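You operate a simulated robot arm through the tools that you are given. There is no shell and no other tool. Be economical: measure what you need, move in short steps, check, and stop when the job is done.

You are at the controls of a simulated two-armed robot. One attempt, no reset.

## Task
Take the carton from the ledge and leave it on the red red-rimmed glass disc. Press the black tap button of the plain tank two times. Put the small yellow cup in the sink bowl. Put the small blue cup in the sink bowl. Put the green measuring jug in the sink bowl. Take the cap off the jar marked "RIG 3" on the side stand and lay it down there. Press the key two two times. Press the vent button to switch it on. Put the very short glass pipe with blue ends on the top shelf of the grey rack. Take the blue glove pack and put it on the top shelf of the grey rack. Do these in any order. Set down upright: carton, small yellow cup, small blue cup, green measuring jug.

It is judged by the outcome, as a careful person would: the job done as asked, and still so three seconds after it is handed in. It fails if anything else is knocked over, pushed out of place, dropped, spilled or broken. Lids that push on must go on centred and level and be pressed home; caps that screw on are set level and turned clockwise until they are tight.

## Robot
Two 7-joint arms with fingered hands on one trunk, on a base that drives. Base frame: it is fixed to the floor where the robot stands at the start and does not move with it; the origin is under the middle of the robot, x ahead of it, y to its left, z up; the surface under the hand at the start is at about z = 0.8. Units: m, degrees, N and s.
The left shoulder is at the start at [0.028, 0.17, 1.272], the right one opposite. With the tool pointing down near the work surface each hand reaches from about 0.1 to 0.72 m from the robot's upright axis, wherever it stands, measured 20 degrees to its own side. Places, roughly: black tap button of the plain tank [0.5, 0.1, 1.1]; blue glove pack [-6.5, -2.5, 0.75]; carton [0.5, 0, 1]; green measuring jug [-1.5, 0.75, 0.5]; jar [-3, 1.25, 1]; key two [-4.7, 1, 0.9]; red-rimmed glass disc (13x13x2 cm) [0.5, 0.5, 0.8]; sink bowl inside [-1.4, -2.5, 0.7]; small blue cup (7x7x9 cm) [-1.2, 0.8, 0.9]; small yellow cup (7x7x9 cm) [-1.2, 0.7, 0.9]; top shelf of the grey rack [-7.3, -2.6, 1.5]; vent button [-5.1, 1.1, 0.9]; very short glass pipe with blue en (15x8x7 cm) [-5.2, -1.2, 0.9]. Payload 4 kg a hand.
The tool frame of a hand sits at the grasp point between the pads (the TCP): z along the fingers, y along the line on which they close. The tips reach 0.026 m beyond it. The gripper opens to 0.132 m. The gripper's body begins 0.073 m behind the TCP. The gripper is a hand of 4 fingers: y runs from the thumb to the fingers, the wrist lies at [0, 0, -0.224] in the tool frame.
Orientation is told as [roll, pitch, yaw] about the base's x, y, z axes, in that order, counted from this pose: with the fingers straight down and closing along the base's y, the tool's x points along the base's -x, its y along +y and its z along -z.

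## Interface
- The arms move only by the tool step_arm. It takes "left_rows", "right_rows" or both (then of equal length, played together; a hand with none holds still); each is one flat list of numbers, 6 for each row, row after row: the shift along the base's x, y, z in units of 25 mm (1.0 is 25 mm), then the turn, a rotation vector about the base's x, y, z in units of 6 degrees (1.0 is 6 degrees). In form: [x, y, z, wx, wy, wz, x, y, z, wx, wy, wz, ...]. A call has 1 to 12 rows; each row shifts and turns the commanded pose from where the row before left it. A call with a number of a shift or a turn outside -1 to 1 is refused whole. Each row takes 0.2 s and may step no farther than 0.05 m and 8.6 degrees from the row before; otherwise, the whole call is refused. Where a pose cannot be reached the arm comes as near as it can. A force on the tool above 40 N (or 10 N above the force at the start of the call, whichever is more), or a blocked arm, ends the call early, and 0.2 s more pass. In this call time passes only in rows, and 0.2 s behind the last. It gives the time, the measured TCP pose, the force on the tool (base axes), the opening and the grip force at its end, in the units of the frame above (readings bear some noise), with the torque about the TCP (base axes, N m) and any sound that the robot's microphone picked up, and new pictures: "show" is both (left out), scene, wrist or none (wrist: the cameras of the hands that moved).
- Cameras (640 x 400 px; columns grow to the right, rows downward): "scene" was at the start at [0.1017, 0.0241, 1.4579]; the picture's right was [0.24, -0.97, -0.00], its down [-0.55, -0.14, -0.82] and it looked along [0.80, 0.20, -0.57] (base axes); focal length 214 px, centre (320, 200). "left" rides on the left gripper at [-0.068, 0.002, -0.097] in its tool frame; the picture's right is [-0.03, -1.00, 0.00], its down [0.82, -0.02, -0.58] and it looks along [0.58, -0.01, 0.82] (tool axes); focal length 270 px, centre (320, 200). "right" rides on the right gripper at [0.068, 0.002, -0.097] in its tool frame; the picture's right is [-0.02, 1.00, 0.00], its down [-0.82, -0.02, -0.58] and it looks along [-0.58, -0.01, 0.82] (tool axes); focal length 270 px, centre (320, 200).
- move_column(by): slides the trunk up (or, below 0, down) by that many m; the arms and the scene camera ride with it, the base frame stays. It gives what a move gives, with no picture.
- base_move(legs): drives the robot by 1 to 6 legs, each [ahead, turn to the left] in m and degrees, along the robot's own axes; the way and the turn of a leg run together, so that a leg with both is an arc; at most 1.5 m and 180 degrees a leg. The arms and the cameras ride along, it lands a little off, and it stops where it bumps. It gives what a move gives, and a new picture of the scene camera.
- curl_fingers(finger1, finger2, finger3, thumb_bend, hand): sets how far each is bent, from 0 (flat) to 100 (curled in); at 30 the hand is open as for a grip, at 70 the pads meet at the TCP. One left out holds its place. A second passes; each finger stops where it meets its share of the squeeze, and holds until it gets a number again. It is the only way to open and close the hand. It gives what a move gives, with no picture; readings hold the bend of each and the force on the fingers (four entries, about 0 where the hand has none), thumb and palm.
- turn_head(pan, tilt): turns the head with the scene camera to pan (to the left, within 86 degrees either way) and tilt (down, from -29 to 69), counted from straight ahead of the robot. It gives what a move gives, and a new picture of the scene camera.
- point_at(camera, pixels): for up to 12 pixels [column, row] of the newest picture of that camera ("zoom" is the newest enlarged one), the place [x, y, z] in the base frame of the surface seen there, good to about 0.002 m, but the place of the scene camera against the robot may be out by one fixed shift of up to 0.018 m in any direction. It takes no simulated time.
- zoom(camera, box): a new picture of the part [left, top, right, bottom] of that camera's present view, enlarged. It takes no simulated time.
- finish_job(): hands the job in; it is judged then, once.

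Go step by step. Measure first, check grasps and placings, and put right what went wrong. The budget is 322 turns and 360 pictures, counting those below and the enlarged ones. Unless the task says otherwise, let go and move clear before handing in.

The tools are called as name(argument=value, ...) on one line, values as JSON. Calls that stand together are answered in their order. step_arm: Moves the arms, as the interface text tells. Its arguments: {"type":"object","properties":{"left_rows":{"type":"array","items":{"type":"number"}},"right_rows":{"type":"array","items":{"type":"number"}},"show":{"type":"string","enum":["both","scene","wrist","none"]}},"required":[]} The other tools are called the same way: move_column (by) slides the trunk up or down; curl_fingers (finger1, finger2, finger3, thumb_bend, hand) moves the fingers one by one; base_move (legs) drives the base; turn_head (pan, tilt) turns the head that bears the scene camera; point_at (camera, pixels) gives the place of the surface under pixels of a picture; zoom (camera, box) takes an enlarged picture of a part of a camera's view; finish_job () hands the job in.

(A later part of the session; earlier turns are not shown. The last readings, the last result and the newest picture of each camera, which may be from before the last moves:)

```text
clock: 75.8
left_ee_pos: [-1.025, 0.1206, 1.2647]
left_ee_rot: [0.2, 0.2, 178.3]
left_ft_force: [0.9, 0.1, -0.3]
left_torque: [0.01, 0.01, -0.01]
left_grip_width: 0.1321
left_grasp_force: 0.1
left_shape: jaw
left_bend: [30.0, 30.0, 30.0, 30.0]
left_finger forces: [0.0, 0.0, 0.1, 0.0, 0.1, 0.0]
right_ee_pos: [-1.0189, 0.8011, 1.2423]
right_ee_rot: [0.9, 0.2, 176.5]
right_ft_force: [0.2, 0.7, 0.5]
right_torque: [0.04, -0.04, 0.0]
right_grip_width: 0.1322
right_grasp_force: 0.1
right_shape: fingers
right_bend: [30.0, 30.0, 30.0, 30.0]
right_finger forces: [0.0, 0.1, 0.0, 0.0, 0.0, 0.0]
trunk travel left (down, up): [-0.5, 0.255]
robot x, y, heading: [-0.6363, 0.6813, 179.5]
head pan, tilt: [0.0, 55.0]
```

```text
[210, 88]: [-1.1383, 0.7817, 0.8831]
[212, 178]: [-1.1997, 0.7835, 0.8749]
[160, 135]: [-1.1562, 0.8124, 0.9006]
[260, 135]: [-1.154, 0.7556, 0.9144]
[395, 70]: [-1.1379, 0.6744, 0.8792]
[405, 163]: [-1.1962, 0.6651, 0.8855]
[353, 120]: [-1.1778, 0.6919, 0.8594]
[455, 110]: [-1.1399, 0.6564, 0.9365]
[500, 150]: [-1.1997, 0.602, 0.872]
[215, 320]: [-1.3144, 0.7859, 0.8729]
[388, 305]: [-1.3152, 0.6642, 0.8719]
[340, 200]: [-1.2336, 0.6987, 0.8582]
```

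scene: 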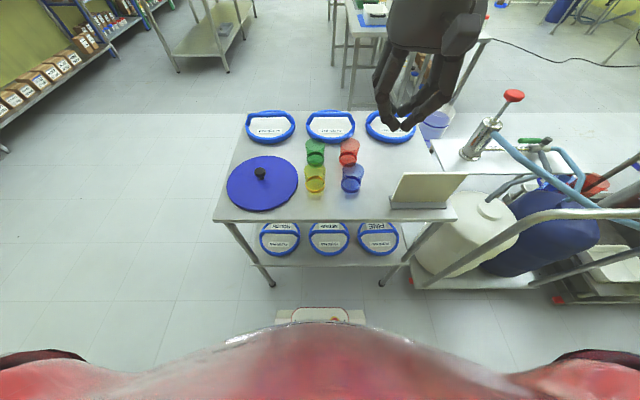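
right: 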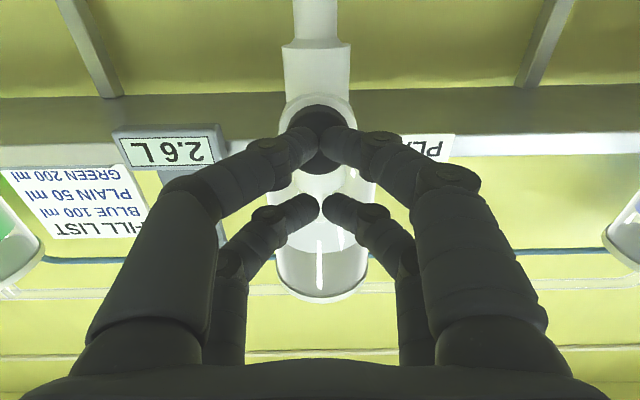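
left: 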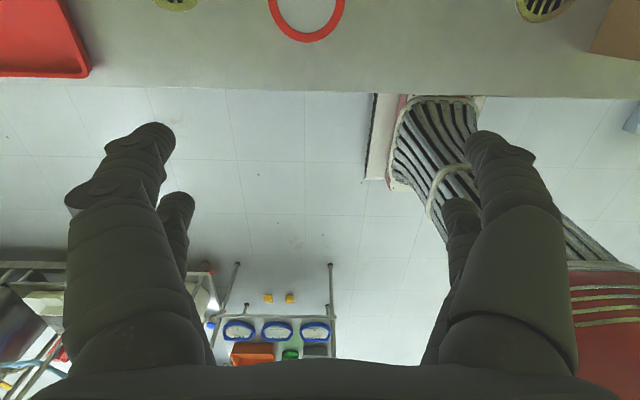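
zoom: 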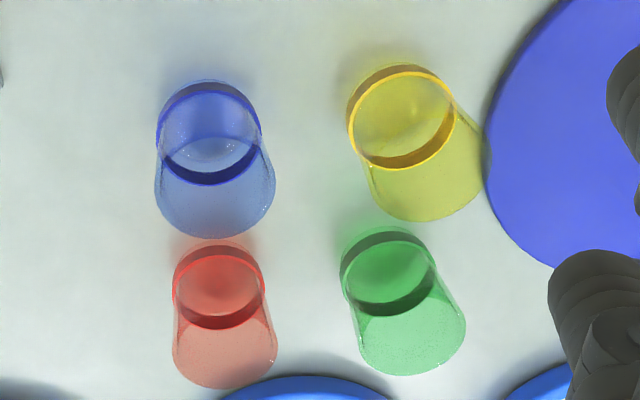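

Blue cup centre (-1.170,0.783), yellow (-1.168,0.669), table z 0.858. I'll pre-shape the right hand narrower and move over the blue cup.

curl_fingers(hand="right", finger1=41, finger2=41, finger3=41, thumb_bend=41)

step_arm(right_rows=[-1, -0.12, -0.5, 0, 0, 0.2, -1, -0.12, -0.5, 0, 0, 0.2, -1, -0.12, -1, 0, 0, 0.2, -1, -0.12, -1, 0, 0, 0, -1, -0.12, -1, 0, 0, 0, -1, -0.12, -1, 0, 0, 0, 0, 0, -1, 0, 0, 0, 0, 0, -1, 0, 0, 0])

zoom(camera="right", box=[120, 60, 520, 310])

```text
clock: 76.8
left_ee_pos: [-1.0249, 0.1193, 1.2624]
left_ee_rot: [0.1, 0.2, 178.4]
left_ft_force: [0.0, -0.5, 0.5]
left_torque: [0.0, -0.01, 0.02]
left_grip_width: 0.1321
left_grasp_force: 0.0
left_shape: jaw
left_bend: [30.0, 30.0, 30.0, 30.0]
left_finger forces: [0.1, 0.0, 0.1, 0.0, 0.0, 0.0]
right_ee_pos: [-1.0179, 0.8008, 1.2429]
right_ee_rot: [0.8, 0.1, 176.6]
right_ft_force: [-0.5, 0.6, -1.1]
right_torque: [0.02, 0.01, 0.01]
right_grip_width: 0.097
right_grasp_force: 0.0
right_shape: fingers
right_bend: [41.0, 41.0, 41.0, 41.0]
right_finger forces: [0.0, 0.1, 0.0, 0.1, 0.0, 0.0]
trunk travel left (down, up): [-0.5, 0.255]
robot x, y, heading: [-0.6427, 0.6808, 179.5]
head pan, tilt: [0.0, 55.0]
```

```text
clock: 78.6
left_ee_pos: [-1.0251, 0.1201, 1.263]
left_ee_rot: [0.2, 0.3, 178.4]
left_ft_force: [-0.4, 0.2, 0.4]
left_torque: [0.0, 0.03, 0.03]
left_grip_width: 0.1319
left_grasp_force: 0.1
left_shape: jaw
left_bend: [30.0, 30.0, 30.0, 30.0]
left_finger forces: [0.0, 0.0, 0.0, 0.0, 0.0, 0.0]
right_ee_pos: [-1.1383, 0.8292, 1.0714]
right_ee_rot: [1.1, 0.0, -179.9]
right_ft_force: [0.7, 0.2, 0.3]
right_torque: [0.02, -0.01, 0.0]
right_grip_width: 0.0969
right_grasp_force: 0.0
right_shape: fingers
right_bend: [41.0, 41.0, 41.0, 41.0]
right_finger forces: [0.0, 0.0, 0.0, 0.0, 0.0, 0.1]
right hand out of reach, approached as far as the arm can: row 4, 5, 6, 8
trunk travel left (down, up): [-0.5, 0.255]
robot x, y, heading: [-0.6395, 0.6819, 179.5]
head pan, tilt: [0.0, 55.0]
```

scene: 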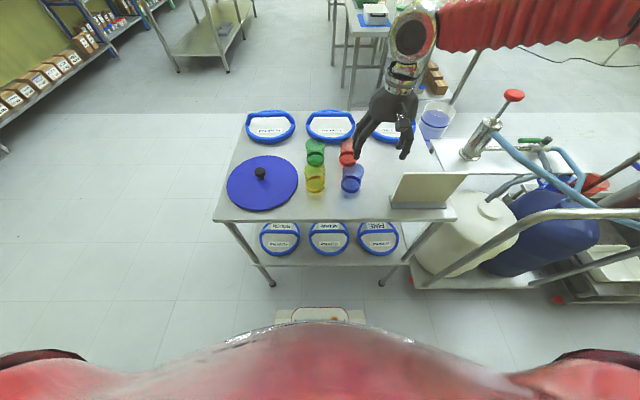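
right: 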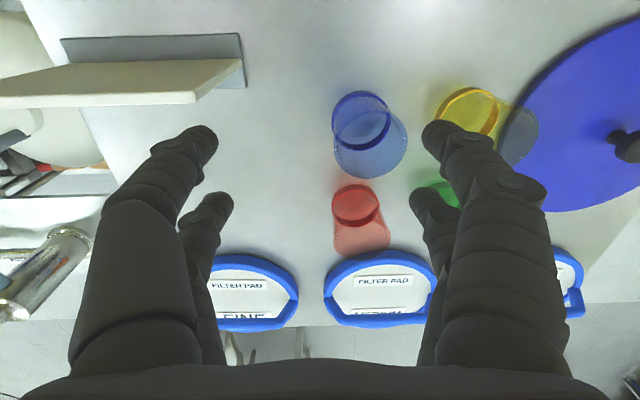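

```text
1.60 times, centred on (320, 185) of right
```

zoom: 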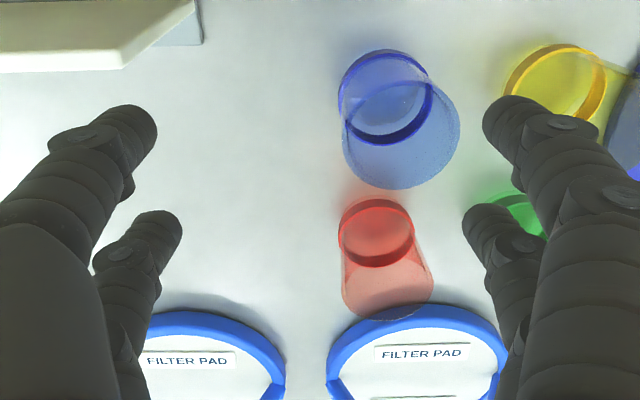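

The hand drifted to (-1.138,0.829) with some rows out of reach. I'll try correcting toward the cup.

step_arm(right_rows=[0, -0.8, 0, 0, 0, 0, -0.5, -0.8, 0, 0, 0, 0, -0.6, -0.3, 0, 0, 0, 0], show="wrist")

```text
clock: 79.4
left_ee_pos: [-1.0253, 0.1205, 1.2632]
left_ee_rot: [0.0, 0.3, 178.3]
left_ft_force: [-0.2, -0.3, -0.3]
left_torque: [0.01, -0.01, 0.02]
left_grip_width: 0.1319
left_grasp_force: 0.1
left_shape: jaw
left_bend: [30.0, 30.0, 30.0, 30.0]
left_finger forces: [0.1, 0.0, 0.1, 0.0, 0.0, 0.0]
right_ee_pos: [-1.1373, 0.827, 1.0836]
right_ee_rot: [1.1, -0.1, -179.9]
right_ft_force: [-0.1, 0.2, 0.9]
right_torque: [-0.01, 0.0, -0.03]
right_grip_width: 0.0966
right_grasp_force: 0.1
right_shape: fingers
right_bend: [41.0, 41.0, 41.0, 41.0]
right_finger forces: [0.0, 0.1, 0.0, 0.0, 0.0, 0.0]
right hand out of reach, approached as far as the arm can: row 1, 2, 3
trunk travel left (down, up): [-0.5, 0.255]
robot x, y, heading: [-0.6408, 0.6825, 179.6]
head pan, tilt: [0.0, 55.0]
```

right: 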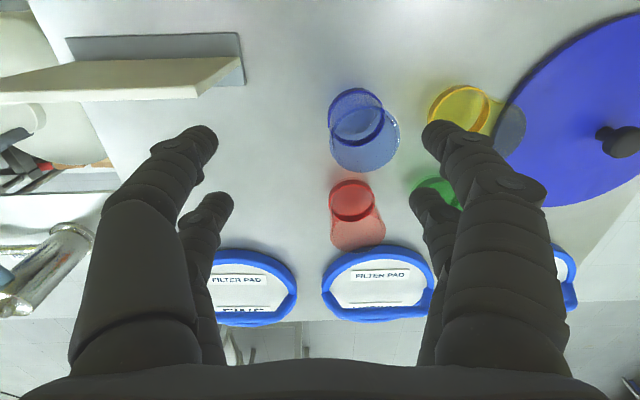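

The right arm looks to be at a joint limit in this posture. I'll look at the arm to judge.

turn_head(pan=-60, tilt=30)

```text
clock: 80.7
left_ee_pos: [-1.0243, 0.1208, 1.2631]
left_ee_rot: [0.0, 0.1, 178.2]
left_ft_force: [0.5, -0.5, -0.1]
left_torque: [-0.01, 0.03, 0.03]
left_grip_width: 0.1318
left_grasp_force: 0.0
left_shape: jaw
left_bend: [30.0, 30.0, 30.0, 30.0]
left_finger forces: [0.0, 0.0, 0.0, 0.0, 0.0, 0.0]
right_ee_pos: [-1.1375, 0.8271, 1.0833]
right_ee_rot: [1.0, 0.0, -179.8]
right_ft_force: [-0.3, 1.2, -0.5]
right_torque: [0.02, 0.02, 0.02]
right_grip_width: 0.0971
right_grasp_force: 0.1
right_shape: fingers
right_bend: [41.0, 41.0, 41.0, 41.0]
right_finger forces: [0.0, 0.1, 0.0, 0.0, 0.0, 0.0]
trunk travel left (down, up): [-0.5, 0.255]
robot x, y, heading: [-0.6397, 0.6838, 179.8]
head pan, tilt: [-60.0, 30.0]
```

scene: 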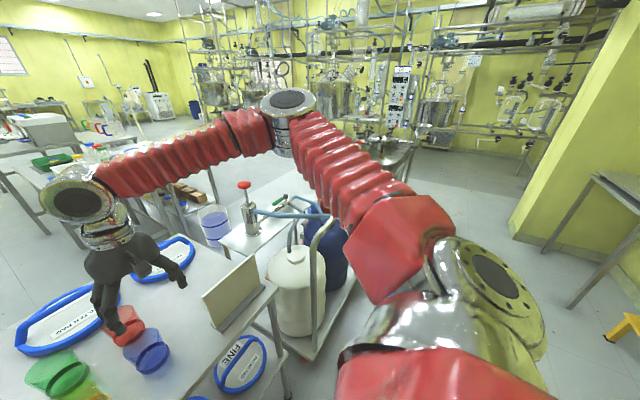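

The elbow is high and out to the right with the forearm coming from that side. Turning the hand about 40° in yaw should relieve it, and the diagonal closing also gives more room between the cups.

step_arm(right_rows=[0, 0, 0, 0, 0, 1, 0, 0, 0, 0, 0, 1, 0, 0, 0, 0, 0, 1, 0, 0, 0, 0, 0, 1, 0, 0, 0, 0, 0, 1, 0, 0, 0, 0, 0, 1, 0, 0, 0, 0, 0, 1], show="none")

step_arm(right_rows=[-0.4, -0.6, 0, 0, 0, 0, -0.4, -0.6, 0, 0, 0, 0, -0.4, -0.6, 0, 0, 0, 0], show="both")

```text
clock: 82.3
left_ee_pos: [-1.0249, 0.121, 1.2636]
left_ee_rot: [0.1, 0.2, 178.3]
left_ft_force: [0.4, 0.0, 0.1]
left_torque: [0.01, -0.03, 0.02]
left_grip_width: 0.1321
left_grasp_force: 0.2
left_shape: jaw
left_bend: [30.0, 30.0, 30.0, 30.0]
left_finger forces: [0.1, 0.0, 0.0, 0.0, 0.1, 0.0]
right_ee_pos: [-1.1356, 0.8277, 1.0845]
right_ee_rot: [1.0, 0.0, -138.0]
right_ft_force: [-0.9, -0.2, -1.4]
right_torque: [0.02, 0.02, -0.01]
right_grip_width: 0.0971
right_grasp_force: 0.0
right_shape: fingers
right_bend: [41.0, 41.0, 41.0, 41.0]
right_finger forces: [0.0, 0.0, 0.0, 0.1, 0.1, 0.0]
trunk travel left (down, up): [-0.5, 0.255]
robot x, y, heading: [-0.6386, 0.6805, 179.4]
head pan, tilt: [-60.0, 30.0]
```

```text
clock: 83.1
left_ee_pos: [-1.0242, 0.1208, 1.2633]
left_ee_rot: [0.0, 0.1, 178.3]
left_ft_force: [0.3, 0.2, -1.3]
left_torque: [0.03, -0.04, -0.04]
left_grip_width: 0.1322
left_grasp_force: 0.0
left_shape: jaw
left_bend: [30.0, 30.0, 30.0, 30.0]
left_finger forces: [0.0, 0.0, 0.0, 0.0, 0.0, 0.1]
right_ee_pos: [-1.1384, 0.8289, 1.088]
right_ee_rot: [1.1, 0.0, -137.8]
right_ft_force: [0.5, 0.4, 0.1]
right_torque: [0.03, 0.05, -0.01]
right_grip_width: 0.0969
right_grasp_force: 0.1
right_shape: fingers
right_bend: [41.0, 41.0, 41.0, 41.0]
right_finger forces: [0.0, 0.0, 0.0, 0.1, 0.0, 0.0]
right hand out of reach, approached as far as the arm can: row 1, 2, 3
trunk travel left (down, up): [-0.5, 0.255]
robot x, y, heading: [-0.6402, 0.6816, 179.3]
head pan, tilt: [-60.0, 30.0]
```

scene: 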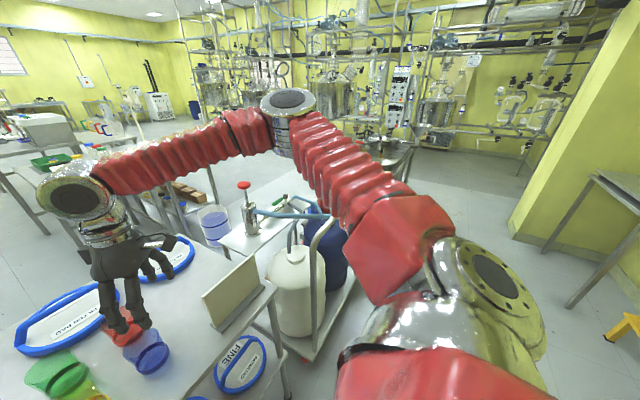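
right: 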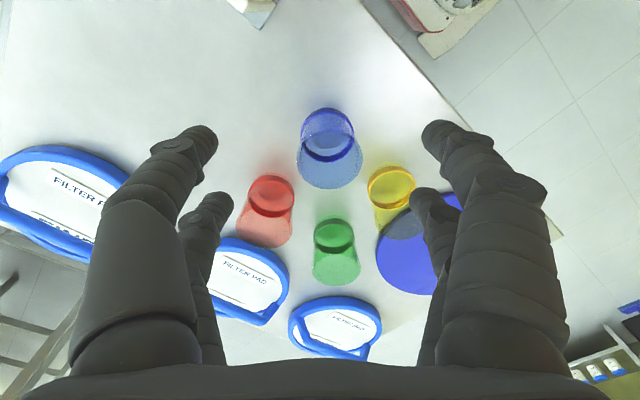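

Still stuck, so the limit is in the upper arm. I'll raise and stretch the right arm out nearly straight, so that the elbow can settle differently, then come back in.

step_arm(right_rows=[0, 0.2, 1, 0, 0, -1, 0, 0.2, 1, 0, 0, -1, 0, 0.2, 1, 0, 0, -1, -0.5, 0, 1, 0, 0, -1, -1, 0, 1, 0, 0, -1, -1, 0, 1, 0, 0, -1, -1, 0, 0.5, 0, 0, -1, -1, 0, 0, 0, 0, 0, -1, 0, 0, 0, 0, 0, -1, 0, 0, 0, 0, 0, -1, 0, 0, 0, 0, 0, -1, 0, 0, 0, 0, 0], show="scene")

```text
clock: 85.7
left_ee_pos: [-1.0244, 0.1215, 1.2622]
left_ee_rot: [0.2, 0.2, 178.3]
left_ft_force: [0.3, 0.3, -0.9]
left_torque: [0.02, 0.02, -0.01]
left_grip_width: 0.1321
left_grasp_force: 0.1
left_shape: jaw
left_bend: [30.0, 30.0, 30.0, 30.0]
left_finger forces: [0.0, 0.1, 0.0, 0.0, 0.0, 0.0]
right_ee_pos: [-1.2377, 0.9297, 1.2138]
right_ee_rot: [1.0, 0.1, -180.0]
right_ft_force: [-0.1, -0.3, 0.3]
right_torque: [-0.01, 0.02, 0.01]
right_grip_width: 0.0968
right_grasp_force: 0.0
right_shape: fingers
right_bend: [41.0, 41.0, 41.0, 41.0]
right_finger forces: [0.1, 0.0, 0.0, 0.0, 0.1, 0.0]
right hand out of reach, approached as far as the arm can: row 5, 6, 7, 8, 9, 10, 11, 12
trunk travel left (down, up): [-0.5, 0.255]
robot x, y, heading: [-0.6386, 0.6814, 179.5]
head pan, tilt: [-60.0, 30.0]
```

scene: 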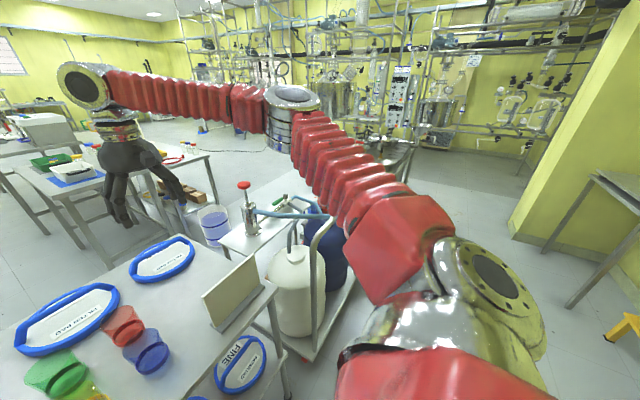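

The upper arm is stuck outward. I'll repeat the forward-pointing posture, with the hand low and ahead, to bring the elbow back down.

point_at(camera="scene", pixels=[[244, 185], [248, 215], [235, 275], [288, 95]])

step_arm(right_rows=[0, 0, 0, 0, 1, 0, 0, 0, 0, 0, 1, 0, 0, 0, 0, 0, 1, 0, 0, 0, 0, 0, 1, 0, 0, 0, 0, 0, 1, 0, 0, 0, 0, 0, 1, 0, 0, 0, 0, 0, 1, 0, 0, 0, 0, 0, 1, 0, 0, 0, -0.5, 0, 1, 0, 0, 0, -0.5, 0, 1, 0, 0, 0, -0.5, 0, 1, 0, 0, 0, -0.5, 0, 1, 0], show="scene")

```text
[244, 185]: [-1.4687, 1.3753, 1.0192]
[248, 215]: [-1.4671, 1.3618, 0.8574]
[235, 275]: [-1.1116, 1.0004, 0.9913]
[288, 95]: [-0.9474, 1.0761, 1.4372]
```

```text
clock: 88.3
left_ee_pos: [-1.0262, 0.1199, 1.2638]
left_ee_rot: [0.2, 0.2, 178.3]
left_ft_force: [0.7, -0.1, 0.7]
left_torque: [0.03, -0.01, -0.03]
left_grip_width: 0.1319
left_grasp_force: 0.1
left_shape: jaw
left_bend: [30.0, 30.0, 30.0, 30.0]
left_finger forces: [0.0, 0.0, 0.0, 0.1, 0.0, 0.0]
right_ee_pos: [-1.2394, 0.9288, 1.1649]
right_ee_rot: [1.0, -72.0, 179.9]
right_ft_force: [-0.1, 0.8, -0.4]
right_torque: [-0.01, -0.01, 0.01]
right_grip_width: 0.0972
right_grasp_force: 0.1
right_shape: fingers
right_bend: [41.0, 41.0, 41.0, 41.0]
right_finger forces: [0.1, 0.0, 0.0, 0.0, 0.0, 0.1]
trunk travel left (down, up): [-0.5, 0.255]
robot x, y, heading: [-0.6399, 0.6818, 179.7]
head pan, tilt: [-60.0, 30.0]
```

scene: 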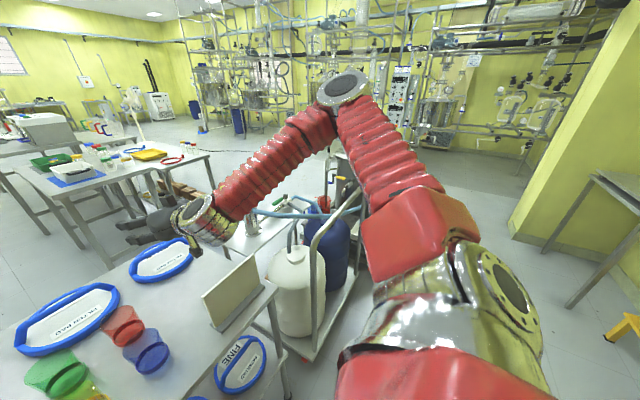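

The elbow is still up. I'll back away from the table for free space, then pitch the hand further (fingers up) so that the wrist limits force the elbow down.

base_move(legs=[[-0.35, 0]])

step_arm(right_rows=[0, 0, 0, 0, 1, 0, 0, 0, 0, 0, 1, 0, 0, 0, 0, 0, 1, 0, 0, 0, 0, 0, 1, 0, 0, 0, 0, 0, 1, 0, 0, 0, 0, 0, 1, 0, 0, 0, 0, 0, 1, 0, 0, 0, 0, 0, 1, 0, 0, 0, 0, 0, 1, 0, 0, 0, 0, 0, 1, 0], show="scene")

```text
clock: 90.5
left_ee_pos: [-0.6756, 0.1197, 1.2636]
left_ee_rot: [0.0, 0.2, 178.3]
left_ft_force: [0.4, 0.3, -0.1]
left_torque: [0.01, 0.04, 0.01]
left_grip_width: 0.1321
left_grasp_force: 0.0
left_shape: jaw
left_bend: [30.0, 30.0, 30.0, 30.0]
left_finger forces: [0.0, 0.0, 0.0, 0.0, 0.0, 0.0]
right_ee_pos: [-0.8882, 0.9266, 1.1657]
right_ee_rot: [0.7, -72.0, -179.7]
right_ft_force: [-0.9, -0.7, -0.4]
right_torque: [0.0, -0.01, 0.0]
right_grip_width: 0.0967
right_grasp_force: 0.1
right_shape: fingers
right_bend: [41.0, 41.0, 41.0, 41.0]
right_finger forces: [0.0, 0.1, 0.0, 0.0, 0.0, 0.0]
trunk travel left (down, up): [-0.5, 0.255]
robot x, y, heading: [-0.2944, 0.6798, 179.6]
head pan, tilt: [-60.0, 30.0]
```

scene: 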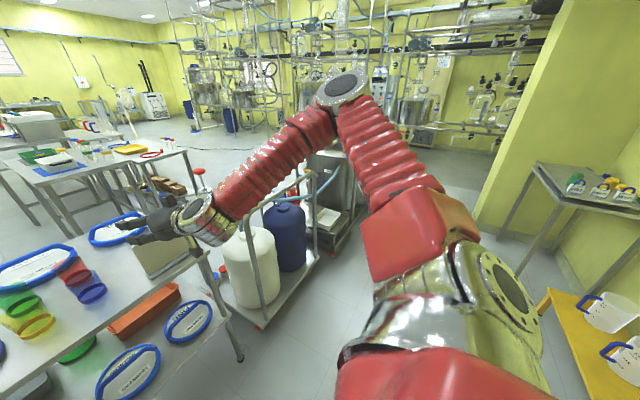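

```text
clock: 92.8
left_ee_pos: [-0.6779, 0.118, 1.2636]
left_ee_rot: [0.1, 0.3, 178.3]
left_ft_force: [-0.2, 0.3, 0.0]
left_torque: [-0.03, 0.02, -0.02]
left_grip_width: 0.1321
left_grasp_force: 0.0
left_shape: jaw
left_bend: [30.0, 30.0, 30.0, 30.0]
left_finger forces: [0.1, 0.1, 0.1, 0.0, 0.1, 0.1]
right_ee_pos: [-0.8709, 0.9624, 1.2291]
right_ee_rot: [-179.0, -48.2, -0.1]
right_ft_force: [0.1, -0.1, -0.4]
right_torque: [0.04, 0.01, 0.0]
right_grip_width: 0.0967
right_grasp_force: 0.0
right_shape: fingers
right_bend: [41.0, 41.0, 41.0, 41.0]
right_finger forces: [0.0, 0.1, 0.1, 0.0, 0.1, 0.0]
right hand out of reach, approached as far as the arm can: row 7, 8, 9, 10
trunk travel left (down, up): [-0.5, 0.255]
robot x, y, heading: [-0.2919, 0.6765, 179.8]
head pan, tilt: [-60.0, 30.0]
```

scene: 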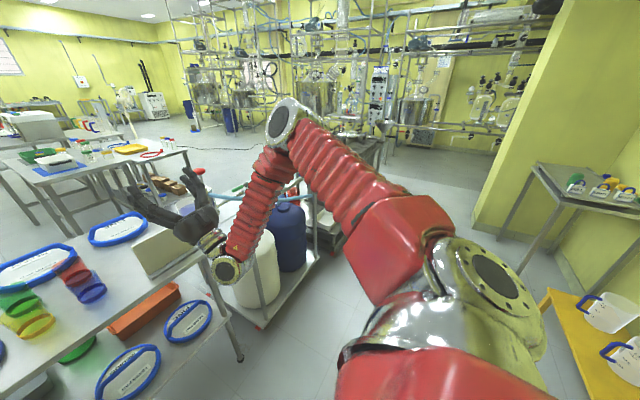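

The elbow is coming over. I'll move the hand inward and lower, with the fingers still up.

step_arm(right_rows=[0, -0.6, -0.6, 0, 0, 0, 0, -0.6, -0.6, 0, 0, 0, 0, -0.6, -0.6, 0, 0, 0, 0, -0.6, -0.6, 0, 0, 0, 0, -0.6, -0.6, 0, 0, 0, 0, -0.6, -0.6, 0, 0, 0, 0, -0.6, -0.6, 0, 0, 0, 0, -0.6, -0.6, 0, 0, 0, 0, -0.6, -0.6, 0, 0, 0, 0, -0.6, -0.6, 0, 0, 0], show="scene")

```text
clock: 95.0
left_ee_pos: [-0.6767, 0.1199, 1.2647]
left_ee_rot: [0.2, 0.2, 178.3]
left_ft_force: [-0.5, 0.1, 0.7]
left_torque: [0.01, 0.01, 0.0]
left_grip_width: 0.1318
left_grasp_force: 0.0
left_shape: jaw
left_bend: [30.0, 30.0, 30.0, 30.0]
left_finger forces: [0.1, 0.1, 0.0, 0.0, 0.0, 0.1]
right_ee_pos: [-0.8466, 0.9214, 1.245]
right_ee_rot: [-178.9, -48.3, 0.0]
right_ft_force: [-0.6, 0.2, -0.5]
right_torque: [-0.01, 0.01, -0.02]
right_grip_width: 0.097
right_grasp_force: 0.1
right_shape: fingers
right_bend: [41.0, 41.0, 41.0, 41.0]
right_finger forces: [0.1, 0.0, 0.0, 0.0, 0.0, 0.0]
right hand out of reach, approached as far as the arm can: row 1, 2, 3, 4, 5, 6, 7, 8, 9, 10
trunk travel left (down, up): [-0.5, 0.255]
robot x, y, heading: [-0.2916, 0.6803, 179.5]
head pan, tilt: [-60.0, 30.0]
```

scene: 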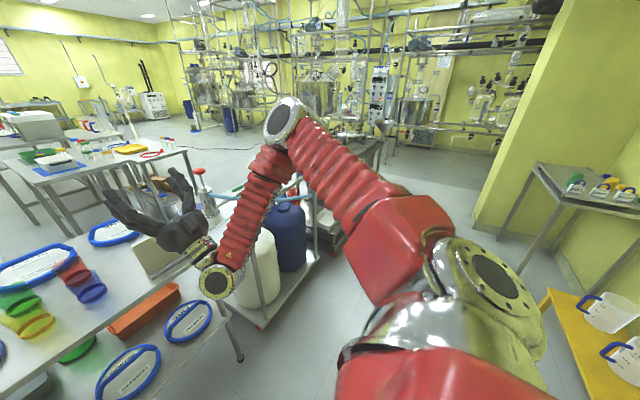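

Still stuck. Instead I'll bring the hand back to pointing down and hang the arm nearly straight down beside the robot, over free floor, so the elbow straightens and resets.

step_arm(right_rows=[0, 0.2, 0, 0, -1, 0, 0, 0.2, 0, 0, -1, 0, 0, 0.2, 0, 0, -1, 0, 0, 0.2, 0, 0, -1, 0, 0, 0.2, 0, 0, -1, 0, 0, 0.2, 0, 0, -1, 0, 0, 0.2, 0, 0, -1, 0, 0, 0.2, 0, 0, -1, 0, 0, 0.2, 0, 0, -1, 0, 0, 0.2, 0, 0, -1, 0, 0, 0.2, 0, 0, -1, 0, 0, 0.2, 0, 0, -1, 0], show="none")

step_arm(right_rows=[0.2, 0, -0.8, 0, -1, 0, 0.2, 0, -0.8, 0, -1, 0, 0.2, 0, -0.8, 0, -1, 0, 0.2, 0, -0.8, 0, -1, 0, 0.2, 0, -0.8, 0, -1, 0, 0.2, 0, -0.8, 0, -1, 0, 0.2, 0, -0.8, 0, -1, 0, 0.2, 0, -0.8, 0, -1, 0, 0.2, 0, -0.8, 0, -1, 0, 0.2, 0, -0.8, 0, -1, 0], show="scene")

```text
clock: 97.5
left_ee_pos: [-0.6768, 0.1188, 1.2633]
left_ee_rot: [0.1, 0.2, 178.3]
left_ft_force: [-0.4, 0.0, 0.1]
left_torque: [0.03, 0.0, 0.02]
left_grip_width: 0.132
left_grasp_force: 0.0
left_shape: jaw
left_bend: [30.0, 30.0, 30.0, 30.0]
left_finger forces: [0.0, 0.1, 0.0, 0.0, 0.1, 0.0]
right_ee_pos: [-0.8488, 0.9812, 1.246]
right_ee_rot: [0.7, -59.8, -179.8]
right_ft_force: [0.0, 0.6, 0.3]
right_torque: [-0.03, 0.0, -0.02]
right_grip_width: 0.0967
right_grasp_force: 0.0
right_shape: fingers
right_bend: [41.0, 41.0, 41.0, 41.0]
right_finger forces: [0.1, 0.1, 0.1, 0.1, 0.0, 0.1]
trunk travel left (down, up): [-0.5, 0.255]
robot x, y, heading: [-0.291, 0.6825, 179.8]
head pan, tilt: [-60.0, 30.0]
```

```text
clock: 99.8
left_ee_pos: [-0.678, 0.1197, 1.2632]
left_ee_rot: [0.1, 0.3, 178.3]
left_ft_force: [0.2, 0.0, -1.2]
left_torque: [-0.02, -0.03, 0.01]
left_grip_width: 0.1319
left_grasp_force: 0.0
left_shape: jaw
left_bend: [30.0, 30.0, 30.0, 30.0]
left_finger forces: [0.1, 0.0, 0.1, 0.1, 0.0, 0.1]
right_ee_pos: [-0.7979, 0.9812, 1.0447]
right_ee_rot: [0.9, 0.1, -179.9]
right_ft_force: [0.5, 0.2, -0.1]
right_torque: [0.01, -0.01, -0.05]
right_grip_width: 0.0967
right_grasp_force: 0.0
right_shape: fingers
right_bend: [41.0, 41.0, 41.0, 41.0]
right_finger forces: [0.1, 0.1, 0.0, 0.0, 0.0, 0.0]
trunk travel left (down, up): [-0.5, 0.255]
robot x, y, heading: [-0.284, 0.6804, 179.7]
head pan, tilt: [-60.0, 30.0]
```

scene: 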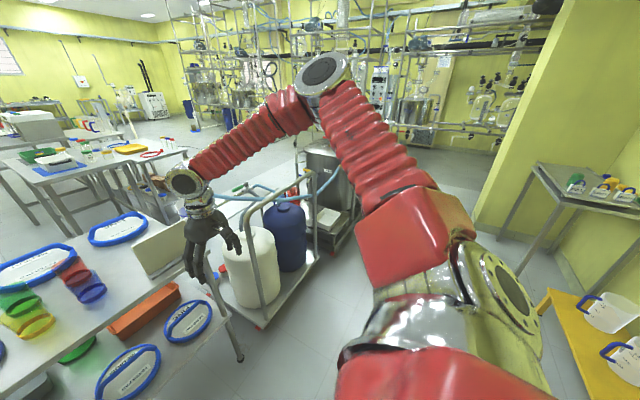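

Working. Continuing straight down.

step_arm(right_rows=[0.6, 0, -1, 0, 0, 0, 0.6, 0, -1, 0, 0, 0, 0.6, 0, -1, 0, 0, 0, 0.6, 0, -1, 0, 0, 0, 0.6, 0, -1, 0, 0, 0, 0.6, 0, -1, 0, 0, 0, 0.6, 0, -1, 0, 0, 0, 0.6, 0, -1, 0, 0, 0, 0.6, 0, -1, 0, 0, 0, 0.4, 0, -1, 0, 0, 0, 0.4, 0, -1, 0, 0, 0, 0.4, 0, -1, 0, 0, 0], show="none")

step_arm(right_rows=[0.2, 0, -1, 0, 0, 0, 0.2, 0, -1, 0, 0, 0, 0.2, 0, -1, 0, 0, 0, 0.2, 0, -1, 0, 0, 0, 0.2, 0, -1, 0, 0, 0, 0.2, 0, -1, 0, 0, 0, 0.2, 0, -1, 0, 0, 0, 0.2, 0, -1, 0, 0, 0], show="scene")

```text
clock: 102.3
left_ee_pos: [-0.6759, 0.1194, 1.2641]
left_ee_rot: [0.2, 0.2, 178.3]
left_ft_force: [-0.4, -0.4, 0.8]
left_torque: [0.01, -0.02, 0.01]
left_grip_width: 0.1321
left_grasp_force: 0.1
left_shape: jaw
left_bend: [30.0, 30.0, 30.0, 30.0]
left_finger forces: [0.0, 0.0, 0.0, 0.1, 0.0, 0.0]
right_ee_pos: [-0.628, 1.0065, 0.8211]
right_ee_rot: [0.8, 0.1, -180.0]
right_ft_force: [0.0, 0.2, -0.3]
right_torque: [0.07, -0.04, 0.0]
right_grip_width: 0.0968
right_grasp_force: 0.0
right_shape: fingers
right_bend: [41.0, 41.0, 41.0, 41.0]
right_finger forces: [0.0, 0.0, 0.0, 0.1, 0.1, 0.0]
right hand out of reach, approached as far as the arm can: row 9, 10, 11, 12
trunk travel left (down, up): [-0.5, 0.255]
robot x, y, heading: [-0.2905, 0.6804, 179.6]
head pan, tilt: [-60.0, 30.0]
```

```text
clock: 104.2
left_ee_pos: [-0.6776, 0.1193, 1.2627]
left_ee_rot: [0.1, 0.1, 178.2]
left_ft_force: [0.7, -0.5, -1.0]
left_torque: [0.0, -0.01, -0.01]
left_grip_width: 0.1321
left_grasp_force: 0.1
left_shape: jaw
left_bend: [30.0, 30.0, 30.0, 30.0]
left_finger forces: [0.1, 0.0, 0.1, 0.0, 0.1, 0.1]
right_ee_pos: [-0.6099, 1.0206, 0.8174]
right_ee_rot: [0.9, 0.1, -180.0]
right_ft_force: [-0.2, -0.3, -0.5]
right_torque: [-0.04, 0.03, 0.02]
right_grip_width: 0.0969
right_grasp_force: 0.0
right_shape: fingers
right_bend: [41.0, 41.0, 41.0, 41.0]
right_finger forces: [0.1, 0.0, 0.0, 0.1, 0.0, 0.0]
right hand out of reach, approached as far as the arm can: row 1, 2, 3, 4, 5, 6, 7, 8
trunk travel left (down, up): [-0.5, 0.255]
robot x, y, heading: [-0.2893, 0.6791, 180.0]
head pan, tilt: [-60.0, 30.0]
```

scene: 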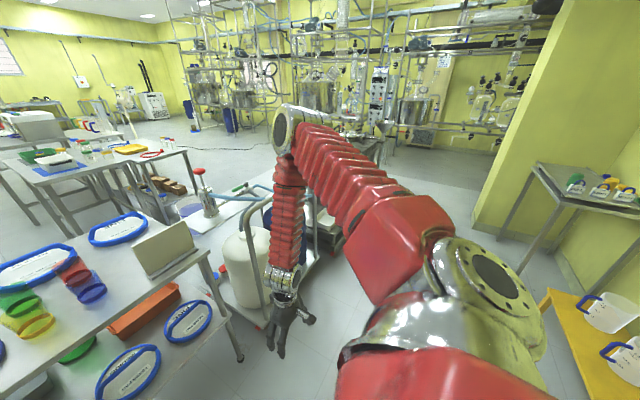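

The elbow stays high. In the starting pose the wrist was well above the shoulder with the elbow below, so I'll raise the hand high (z about 1.45) near the body, to let the elbow drop.

step_arm(right_rows=[0, 0, 1, 0, 0, 0, 0, 0, 1, 0, 0, 0, 0, 0, 1, 0, 0, 0, 0, 0, 1, 0, 0, 0, 0, 0, 1, 0, 0, 0, 0, 0, 1, 0, 0, 0, 0, 0, 1, 0, 0, 0, 0, 0, 1, 0, 0, 0, 0, 0, 1, 0, 0, 0, 0, 0, 1, 0, 0, 0, 0, 0, 1, 0, 0, 0, 0, 0, 1, 0, 0, 0], show="none")

step_arm(right_rows=[-0.5, -0.3, 1, 0, 0, 0, -0.5, -0.3, 1, 0, 0, 0, -0.5, -0.3, 1, 0, 0, 0, -0.5, -0.3, 1, 0, 0, 0, -0.5, -0.3, 1, 0, 0, 0, -0.5, -0.3, 1, 0, 0, 0, -0.5, -0.3, 1, 0, 0, 0, -0.5, -0.3, 1, 0, 0, 0, -0.5, -0.3, 1, 0, 0, 0, -0.5, -0.3, 1, 0, 0, 0, -0.5, -0.3, 1, 0, 0, 0, -0.5, -0.3, 1, 0, 0, 0], show="scene")

```text
clock: 106.8
left_ee_pos: [-0.6771, 0.1195, 1.2639]
left_ee_rot: [0.1, 0.2, 178.3]
left_ft_force: [-0.5, -0.5, 0.1]
left_torque: [-0.01, 0.01, 0.02]
left_grip_width: 0.1321
left_grasp_force: 0.0
left_shape: jaw
left_bend: [30.0, 30.0, 30.0, 30.0]
left_finger forces: [0.1, 0.1, 0.1, 0.0, 0.0, 0.0]
right_ee_pos: [-0.6088, 1.0202, 1.1195]
right_ee_rot: [0.8, 0.1, -179.9]
right_ft_force: [0.1, -0.1, -0.4]
right_torque: [0.01, -0.01, -0.01]
right_grip_width: 0.0969
right_grasp_force: 0.0
right_shape: fingers
right_bend: [41.0, 41.0, 41.0, 41.0]
right_finger forces: [0.0, 0.0, 0.0, 0.0, 0.1, 0.1]
trunk travel left (down, up): [-0.5, 0.255]
robot x, y, heading: [-0.2873, 0.6811, 179.7]
head pan, tilt: [-60.0, 30.0]
```

```text
clock: 109.3
left_ee_pos: [-0.6783, 0.12, 1.2646]
left_ee_rot: [0.2, 0.3, 178.3]
left_ft_force: [-0.7, 0.0, -0.3]
left_torque: [0.0, -0.01, -0.01]
left_grip_width: 0.1321
left_grasp_force: 0.0
left_shape: jaw
left_bend: [30.0, 30.0, 30.0, 30.0]
left_finger forces: [0.0, 0.1, 0.1, 0.1, 0.0, 0.0]
right_ee_pos: [-0.7616, 0.9309, 1.4151]
right_ee_rot: [0.9, 0.2, -180.0]
right_ft_force: [-0.1, 0.3, 0.4]
right_torque: [0.0, -0.03, 0.01]
right_grip_width: 0.0969
right_grasp_force: 0.2
right_shape: fingers
right_bend: [41.0, 41.0, 41.0, 41.0]
right_finger forces: [0.1, 0.0, 0.0, 0.1, 0.1, 0.0]
trunk travel left (down, up): [-0.5, 0.255]
robot x, y, heading: [-0.2913, 0.6759, 179.7]
head pan, tilt: [-60.0, 30.0]
```

scene: 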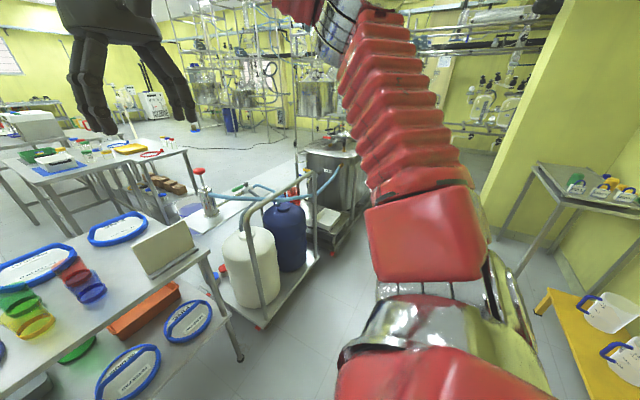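

The elbow just follows upward. I'll instead roll the hand so the fingers point inward (left) and then slightly up, which should push the elbow out to the right and down.

step_arm(right_rows=[0, -0.4, -0.3, -1, 0, 0, 0, -0.4, -0.3, -1, 0, 0, 0, -0.4, -0.3, -1, 0, 0, 0, -0.4, -0.3, -1, 0, 0, 0, -0.4, -0.3, -1, 0, 0, 0, -0.4, -0.3, -1, 0, 0, 0, -0.4, -0.3, -1, 0, 0, 0, -0.4, -0.3, -1, 0, 0, 0, -0.2, -0.5, -1, 0, 0, 0, -0.2, -0.5, -1, 0, 0, 0, -0.2, -0.5, -1, 0, 0, 0, -0.2, -0.5, -1, 0, 0], show="none")

step_arm(right_rows=[0, 0, -0.5, -1, 0, 0, 0, 0, -0.5, -1, 0, 0, 0, 0, -0.5, -1, 0, 0, 0, 0, -0.5, -1, 0, 0, 0, 0, -0.5, -1, 0, 0, 0, 0, -0.5, -1, 0, 0, 0, 0, -0.5, -1, 0, 0, 0, 0, -0.5, -1, 0, 0], show="scene")

```text
clock: 112.0
left_ee_pos: [-0.676, 0.1197, 1.2641]
left_ee_rot: [0.2, 0.2, 178.3]
left_ft_force: [0.4, -0.2, 0.0]
left_torque: [0.0, 0.02, 0.02]
left_grip_width: 0.132
left_grasp_force: 0.1
left_shape: jaw
left_bend: [30.0, 30.0, 30.0, 30.0]
left_finger forces: [0.0, 0.1, 0.1, 0.0, 0.0, 0.0]
right_ee_pos: [-0.7545, 0.8303, 1.3128]
right_ee_rot: [72.2, -0.2, 179.6]
right_ft_force: [0.1, -0.3, 1.1]
right_torque: [-0.01, -0.05, -0.04]
right_grip_width: 0.0971
right_grasp_force: 0.0
right_shape: fingers
right_bend: [41.0, 41.0, 41.0, 41.0]
right_finger forces: [0.0, 0.1, 0.0, 0.1, 0.0, 0.1]
right hand out of reach, approached as far as the arm can: row 12
trunk travel left (down, up): [-0.5, 0.255]
robot x, y, heading: [-0.2898, 0.681, 179.7]
head pan, tilt: [-60.0, 30.0]
```

```text
clock: 113.8
left_ee_pos: [-0.677, 0.1192, 1.2646]
left_ee_rot: [0.1, 0.2, 178.3]
left_ft_force: [0.3, 0.3, -0.9]
left_torque: [0.01, -0.02, -0.02]
left_grip_width: 0.1318
left_grasp_force: 0.1
left_shape: jaw
left_bend: [30.0, 30.0, 30.0, 30.0]
left_finger forces: [0.0, 0.0, 0.0, 0.1, 0.0, 0.0]
right_ee_pos: [-0.7536, 0.8302, 1.3138]
right_ee_rot: [72.1, 0.0, 179.7]
right_ft_force: [0.3, -0.5, 0.4]
right_torque: [0.01, -0.01, 0.0]
right_grip_width: 0.0968
right_grasp_force: 0.1
right_shape: fingers
right_bend: [41.0, 41.0, 41.0, 41.0]
right_finger forces: [0.1, 0.1, 0.0, 0.0, 0.0, 0.1]
right hand out of reach, approached as far as the arm can: row 1, 2, 3, 4, 5, 6, 7, 8
trunk travel left (down, up): [-0.5, 0.255]
robot x, y, heading: [-0.2907, 0.6778, 179.6]
head pan, tilt: [-60.0, 30.0]
```

scene: 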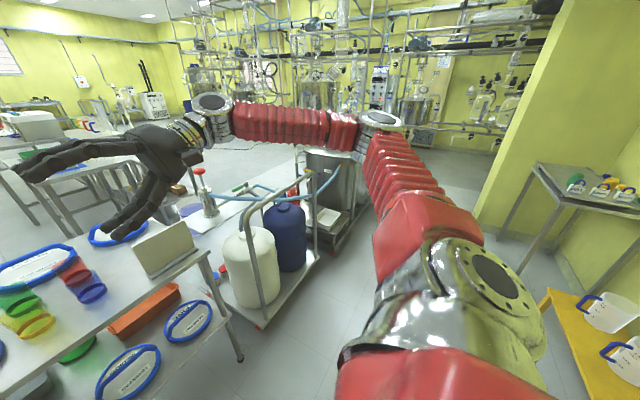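

The elbow has swung outward. Holding the roll, I'll lower the hand.

step_arm(right_rows=[0, 0.5, -1, 0, 0, 0, 0, 0.5, -1, 0, 0, 0, 0, 0.5, -1, 0, 0, 0, 0, 0.5, -1, 0, 0, 0, 0, 0, -1, 0, 0, 0, 0, 0, -1, 0, 0, 0, 0, 0, -1, 0, 0, 0, 0, 0, -1, 0, 0, 0, 0, 0, -1, 0, 0, 0, 0, 0, -1, 0, 0, 0], show="scene")

```text
clock: 116.0
left_ee_pos: [-0.6759, 0.1189, 1.2648]
left_ee_rot: [0.2, 0.1, 178.3]
left_ft_force: [0.2, -0.1, -0.7]
left_torque: [0.0, -0.02, -0.03]
left_grip_width: 0.1321
left_grasp_force: 0.1
left_shape: jaw
left_bend: [30.0, 30.0, 30.0, 30.0]
left_finger forces: [0.0, 0.0, 0.0, 0.1, 0.0, 0.0]
right_ee_pos: [-0.6605, 0.8988, 1.1147]
right_ee_rot: [71.6, -0.2, 179.5]
right_ft_force: [0.4, -0.5, -0.3]
right_torque: [0.01, 0.01, 0.01]
right_grip_width: 0.097
right_grasp_force: 0.0
right_shape: fingers
right_bend: [41.0, 41.0, 41.0, 41.0]
right_finger forces: [0.0, 0.0, 0.0, 0.0, 0.0, 0.0]
right hand out of reach, approached as far as the arm can: row 1, 2, 3, 4, 5, 6, 7, 8, 9, 10
trunk travel left (down, up): [-0.5, 0.255]
robot x, y, heading: [-0.2921, 0.6806, 179.9]
head pan, tilt: [-60.0, 30.0]
```

scene: 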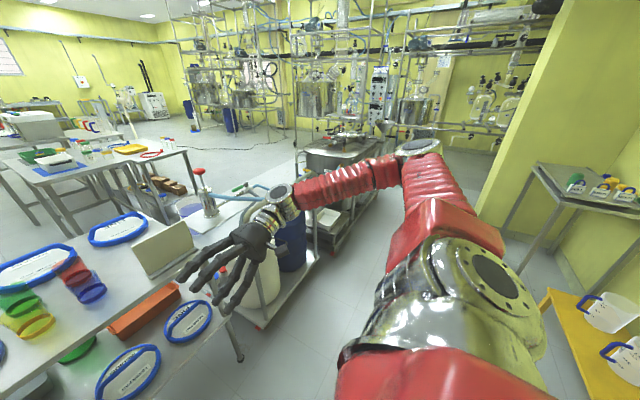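

point_at(camera="scene", pixels=[[418, 146], [430, 195], [285, 195]])

step_arm(right_rows=[-0.6, 0, 0, 1, 0, 0, -0.6, 0, 0, 1, 0, 0, -0.6, 0, 0, 1, 0, 0, -0.6, 0, 0, 1, 0, 0, -0.6, -0.3, 0, 1, 0, 0, -0.6, -0.3, 0, 1, 0, 0, -0.6, -0.3, 0, 1, 0, 0, -0.6, -0.3, 0, 1, 0, 0, -0.6, -0.3, 0, 1, 0, 0, -0.6, -0.3, 0, 1, 0, 0, -0.6, -0.3, 0, 1, 0, 0, 0, 0, 0, 1, 0, 0], show="scene")

```text
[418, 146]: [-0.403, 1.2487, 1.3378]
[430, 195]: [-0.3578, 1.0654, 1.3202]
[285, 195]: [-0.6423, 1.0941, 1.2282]
```

```text
clock: 118.5
left_ee_pos: [-0.6778, 0.1179, 1.2636]
left_ee_rot: [0.1, 0.2, 178.3]
left_ft_force: [-1.2, -0.9, 0.3]
left_torque: [0.0, 0.03, 0.01]
left_grip_width: 0.132
left_grasp_force: 0.0
left_shape: jaw
left_bend: [30.0, 30.0, 30.0, 30.0]
left_finger forces: [0.0, 0.0, 0.0, 0.1, 0.1, 0.1]
right_ee_pos: [-0.8223, 0.8448, 1.1148]
right_ee_rot: [0.0, -0.5, 180.0]
right_ft_force: [0.0, 0.0, -0.5]
right_torque: [0.0, 0.0, 0.03]
right_grip_width: 0.0968
right_grasp_force: 0.0
right_shape: fingers
right_bend: [41.0, 41.0, 41.0, 41.0]
right_finger forces: [0.0, 0.0, 0.0, 0.0, 0.0, 0.0]
right hand out of reach, approached as far as the arm can: row 12
trunk travel left (down, up): [-0.5, 0.255]
robot x, y, heading: [-0.2905, 0.6802, 180.0]
head pan, tilt: [-60.0, 30.0]
```

scene: 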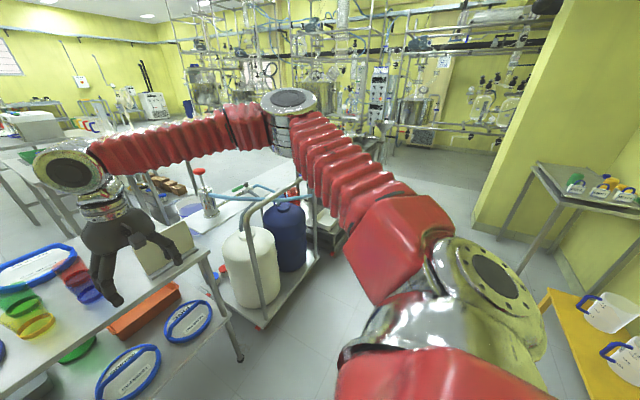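

It returned to the elbow-up posture. I'll roll again and this time pull the hand further back and down before unrolling.

step_arm(right_rows=[0.6, 0.3, 0, -1, 0, 0, 0.6, 0.3, 0, -1, 0, 0, 0.6, 0.3, 0, -1, 0, 0, 0.6, 0.3, 0, -1, 0, 0, 0.6, 0.2, 0, -1, 0, 0, 0.6, 0.2, 0, -1, 0, 0, 0.6, 0.2, 0, -1, 0, 0, 0.6, 0.2, 0, -1, 0, 0, 0.6, 0, 0, -1, 0, 0, 0.6, 0, 0, -1, 0, 0, 0.6, 0, 0, -1, 0, 0, 0.6, 0, 0, -1, 0, 0], show="none")

step_arm(right_rows=[0.8, 0, -0.8, 0, 0, 0, 0.8, 0, -0.8, 0, 0, 0, 0.8, 0, -0.8, 0, 0, 0, 0.8, 0, -0.8, 0, 0, 0, 0.8, 0, -0.8, 0, 0, 0, 0.8, 0, -0.8, 0, 0, 0, 0.8, 0.5, -0.8, 0, 0, 0, 0.8, 0.5, -0.8, 0, 0, 0, 0.8, 0.5, -0.8, 0, 0, 0, 0, 0.5, -0.8, 0, 0, 0], show="scene")

```text
clock: 121.2
left_ee_pos: [-0.6761, 0.1197, 1.2653]
left_ee_rot: [0.2, 0.2, 178.4]
left_ft_force: [0.3, 0.0, -0.3]
left_torque: [0.0, 0.01, 0.01]
left_grip_width: 0.132
left_grasp_force: 0.1
left_shape: jaw
left_bend: [30.0, 30.0, 30.0, 30.0]
left_finger forces: [0.0, 0.0, 0.0, 0.0, 0.1, 0.0]
right_ee_pos: [-0.6436, 0.8972, 1.115]
right_ee_rot: [72.3, -0.2, 179.7]
right_ft_force: [-0.3, -0.7, -1.0]
right_torque: [-0.01, 0.01, -0.01]
right_grip_width: 0.0969
right_grasp_force: 0.0
right_shape: fingers
right_bend: [41.0, 41.0, 41.0, 41.0]
right_finger forces: [0.1, 0.1, 0.0, 0.0, 0.0, 0.0]
trunk travel left (down, up): [-0.5, 0.255]
robot x, y, heading: [-0.2885, 0.6812, 179.7]
head pan, tilt: [-60.0, 30.0]
```

```text
clock: 123.3
left_ee_pos: [-0.6769, 0.1188, 1.2643]
left_ee_rot: [0.2, 0.1, 178.3]
left_ft_force: [0.4, -0.3, -0.4]
left_torque: [-0.01, 0.0, -0.03]
left_grip_width: 0.1319
left_grasp_force: 0.0
left_shape: jaw
left_bend: [30.0, 30.0, 30.0, 30.0]
left_finger forces: [0.0, 0.0, 0.1, 0.0, 0.0, 0.0]
right_ee_pos: [-0.4629, 0.945, 0.9134]
right_ee_rot: [72.0, -0.1, 179.6]
right_ft_force: [-0.1, -0.7, 0.9]
right_torque: [-0.01, 0.03, 0.05]
right_grip_width: 0.0969
right_grasp_force: 0.1
right_shape: fingers
right_bend: [41.0, 41.0, 41.0, 41.0]
right_finger forces: [0.1, 0.1, 0.0, 0.1, 0.0, 0.0]
trunk travel left (down, up): [-0.5, 0.255]
robot x, y, heading: [-0.2917, 0.6834, 179.6]
head pan, tilt: [-60.0, 30.0]
```

scene: 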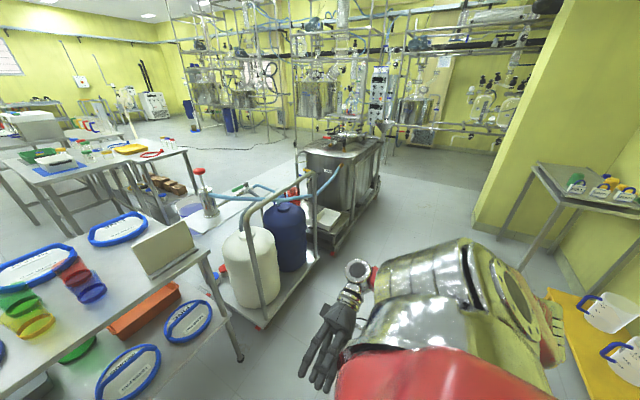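

The elbow has swung behind and low, and every row was reachable. Now I'll unroll the hand while moving it forward.

step_arm(right_rows=[-0.4, -0.3, 0.3, 1, 0, 0, -0.4, -0.3, 0.3, 1, 0, 0, -0.4, -0.3, 0.3, 1, 0, 0, -0.4, -0.3, 0.3, 1, 0, 0, -0.4, -0.3, 0.3, 1, 0, 0, -0.4, -0.3, 0.3, 1, 0, 0, -0.4, -0.3, 0.3, 1, 0, 0, -0.4, -0.3, 0.3, 1, 0, 0, -0.4, -0.3, 0.3, 1, 0, 0, -0.4, -0.3, 0.3, 1, 0, 0, -0.4, -0.3, 0.3, 1, 0, 0, -0.4, -0.3, 0.3, 1, 0, 0], show="none")

step_arm(right_rows=[-0.8, -0.3, 0.3, 0, 0, 0, -0.8, -0.3, 0.3, 0, 0, 0, -0.8, -0.3, 0.3, 0, 0, 0, -0.8, -0.3, 0.3, 0, 0, 0, -0.8, -0.3, 0.3, 0, 0, 0, -0.8, -0.3, 0.3, 0, 0, 0, -0.8, -0.3, 0.3, 0, 0, 0, -0.8, -0.3, 0.3, 0, 0, 0, -0.8, -0.3, 0.3, 0, 0, 0], show="scene")

```text
clock: 126.0
left_ee_pos: [-0.6778, 0.1187, 1.2627]
left_ee_rot: [0.1, 0.3, 178.4]
left_ft_force: [0.5, 0.7, -0.5]
left_torque: [0.01, 0.01, 0.0]
left_grip_width: 0.1322
left_grasp_force: 0.1
left_shape: jaw
left_bend: [30.0, 30.0, 30.0, 30.0]
left_finger forces: [0.0, 0.0, 0.0, 0.1, 0.1, 0.1]
right_ee_pos: [-0.603, 0.8627, 0.9947]
right_ee_rot: [0.0, -0.4, 180.1]
right_ft_force: [0.1, 0.2, -0.1]
right_torque: [0.04, 0.0, 0.02]
right_grip_width: 0.0968
right_grasp_force: 0.1
right_shape: fingers
right_bend: [41.0, 41.0, 41.0, 41.0]
right_finger forces: [0.0, 0.1, 0.0, 0.1, 0.0, 0.0]
right hand out of reach, approached as far as the arm can: row 6, 7, 8
trunk travel left (down, up): [-0.5, 0.255]
robot x, y, heading: [-0.2905, 0.675, 179.4]
head pan, tilt: [-60.0, 30.0]
```

```text
clock: 128.0
left_ee_pos: [-0.6786, 0.1193, 1.2635]
left_ee_rot: [0.1, 0.3, 178.4]
left_ft_force: [-0.5, 1.0, 0.1]
left_torque: [0.01, -0.02, -0.02]
left_grip_width: 0.1319
left_grasp_force: 0.1
left_shape: jaw
left_bend: [30.0, 30.0, 30.0, 30.0]
left_finger forces: [0.0, 0.0, 0.0, 0.0, 0.0, 0.0]
right_ee_pos: [-0.7827, 0.7951, 1.0608]
right_ee_rot: [0.0, -0.3, -179.9]
right_ft_force: [0.3, 0.7, -0.2]
right_torque: [0.02, 0.01, -0.03]
right_grip_width: 0.0968
right_grasp_force: 0.0
right_shape: fingers
right_bend: [41.0, 41.0, 41.0, 41.0]
right_finger forces: [0.0, 0.0, 0.0, 0.1, 0.0, 0.0]
trunk travel left (down, up): [-0.5, 0.255]
robot x, y, heading: [-0.2919, 0.6787, 179.8]
head pan, tilt: [-60.0, 30.0]
```

scene: 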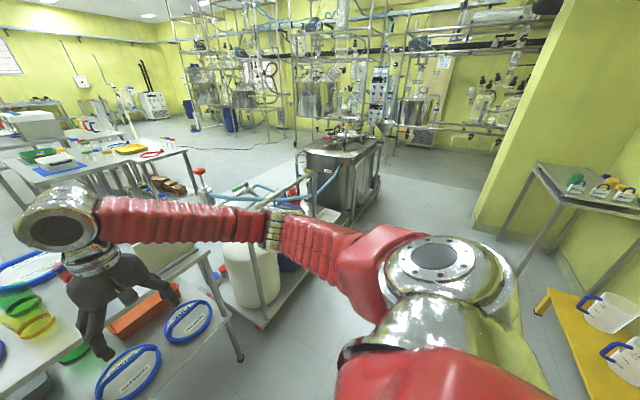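

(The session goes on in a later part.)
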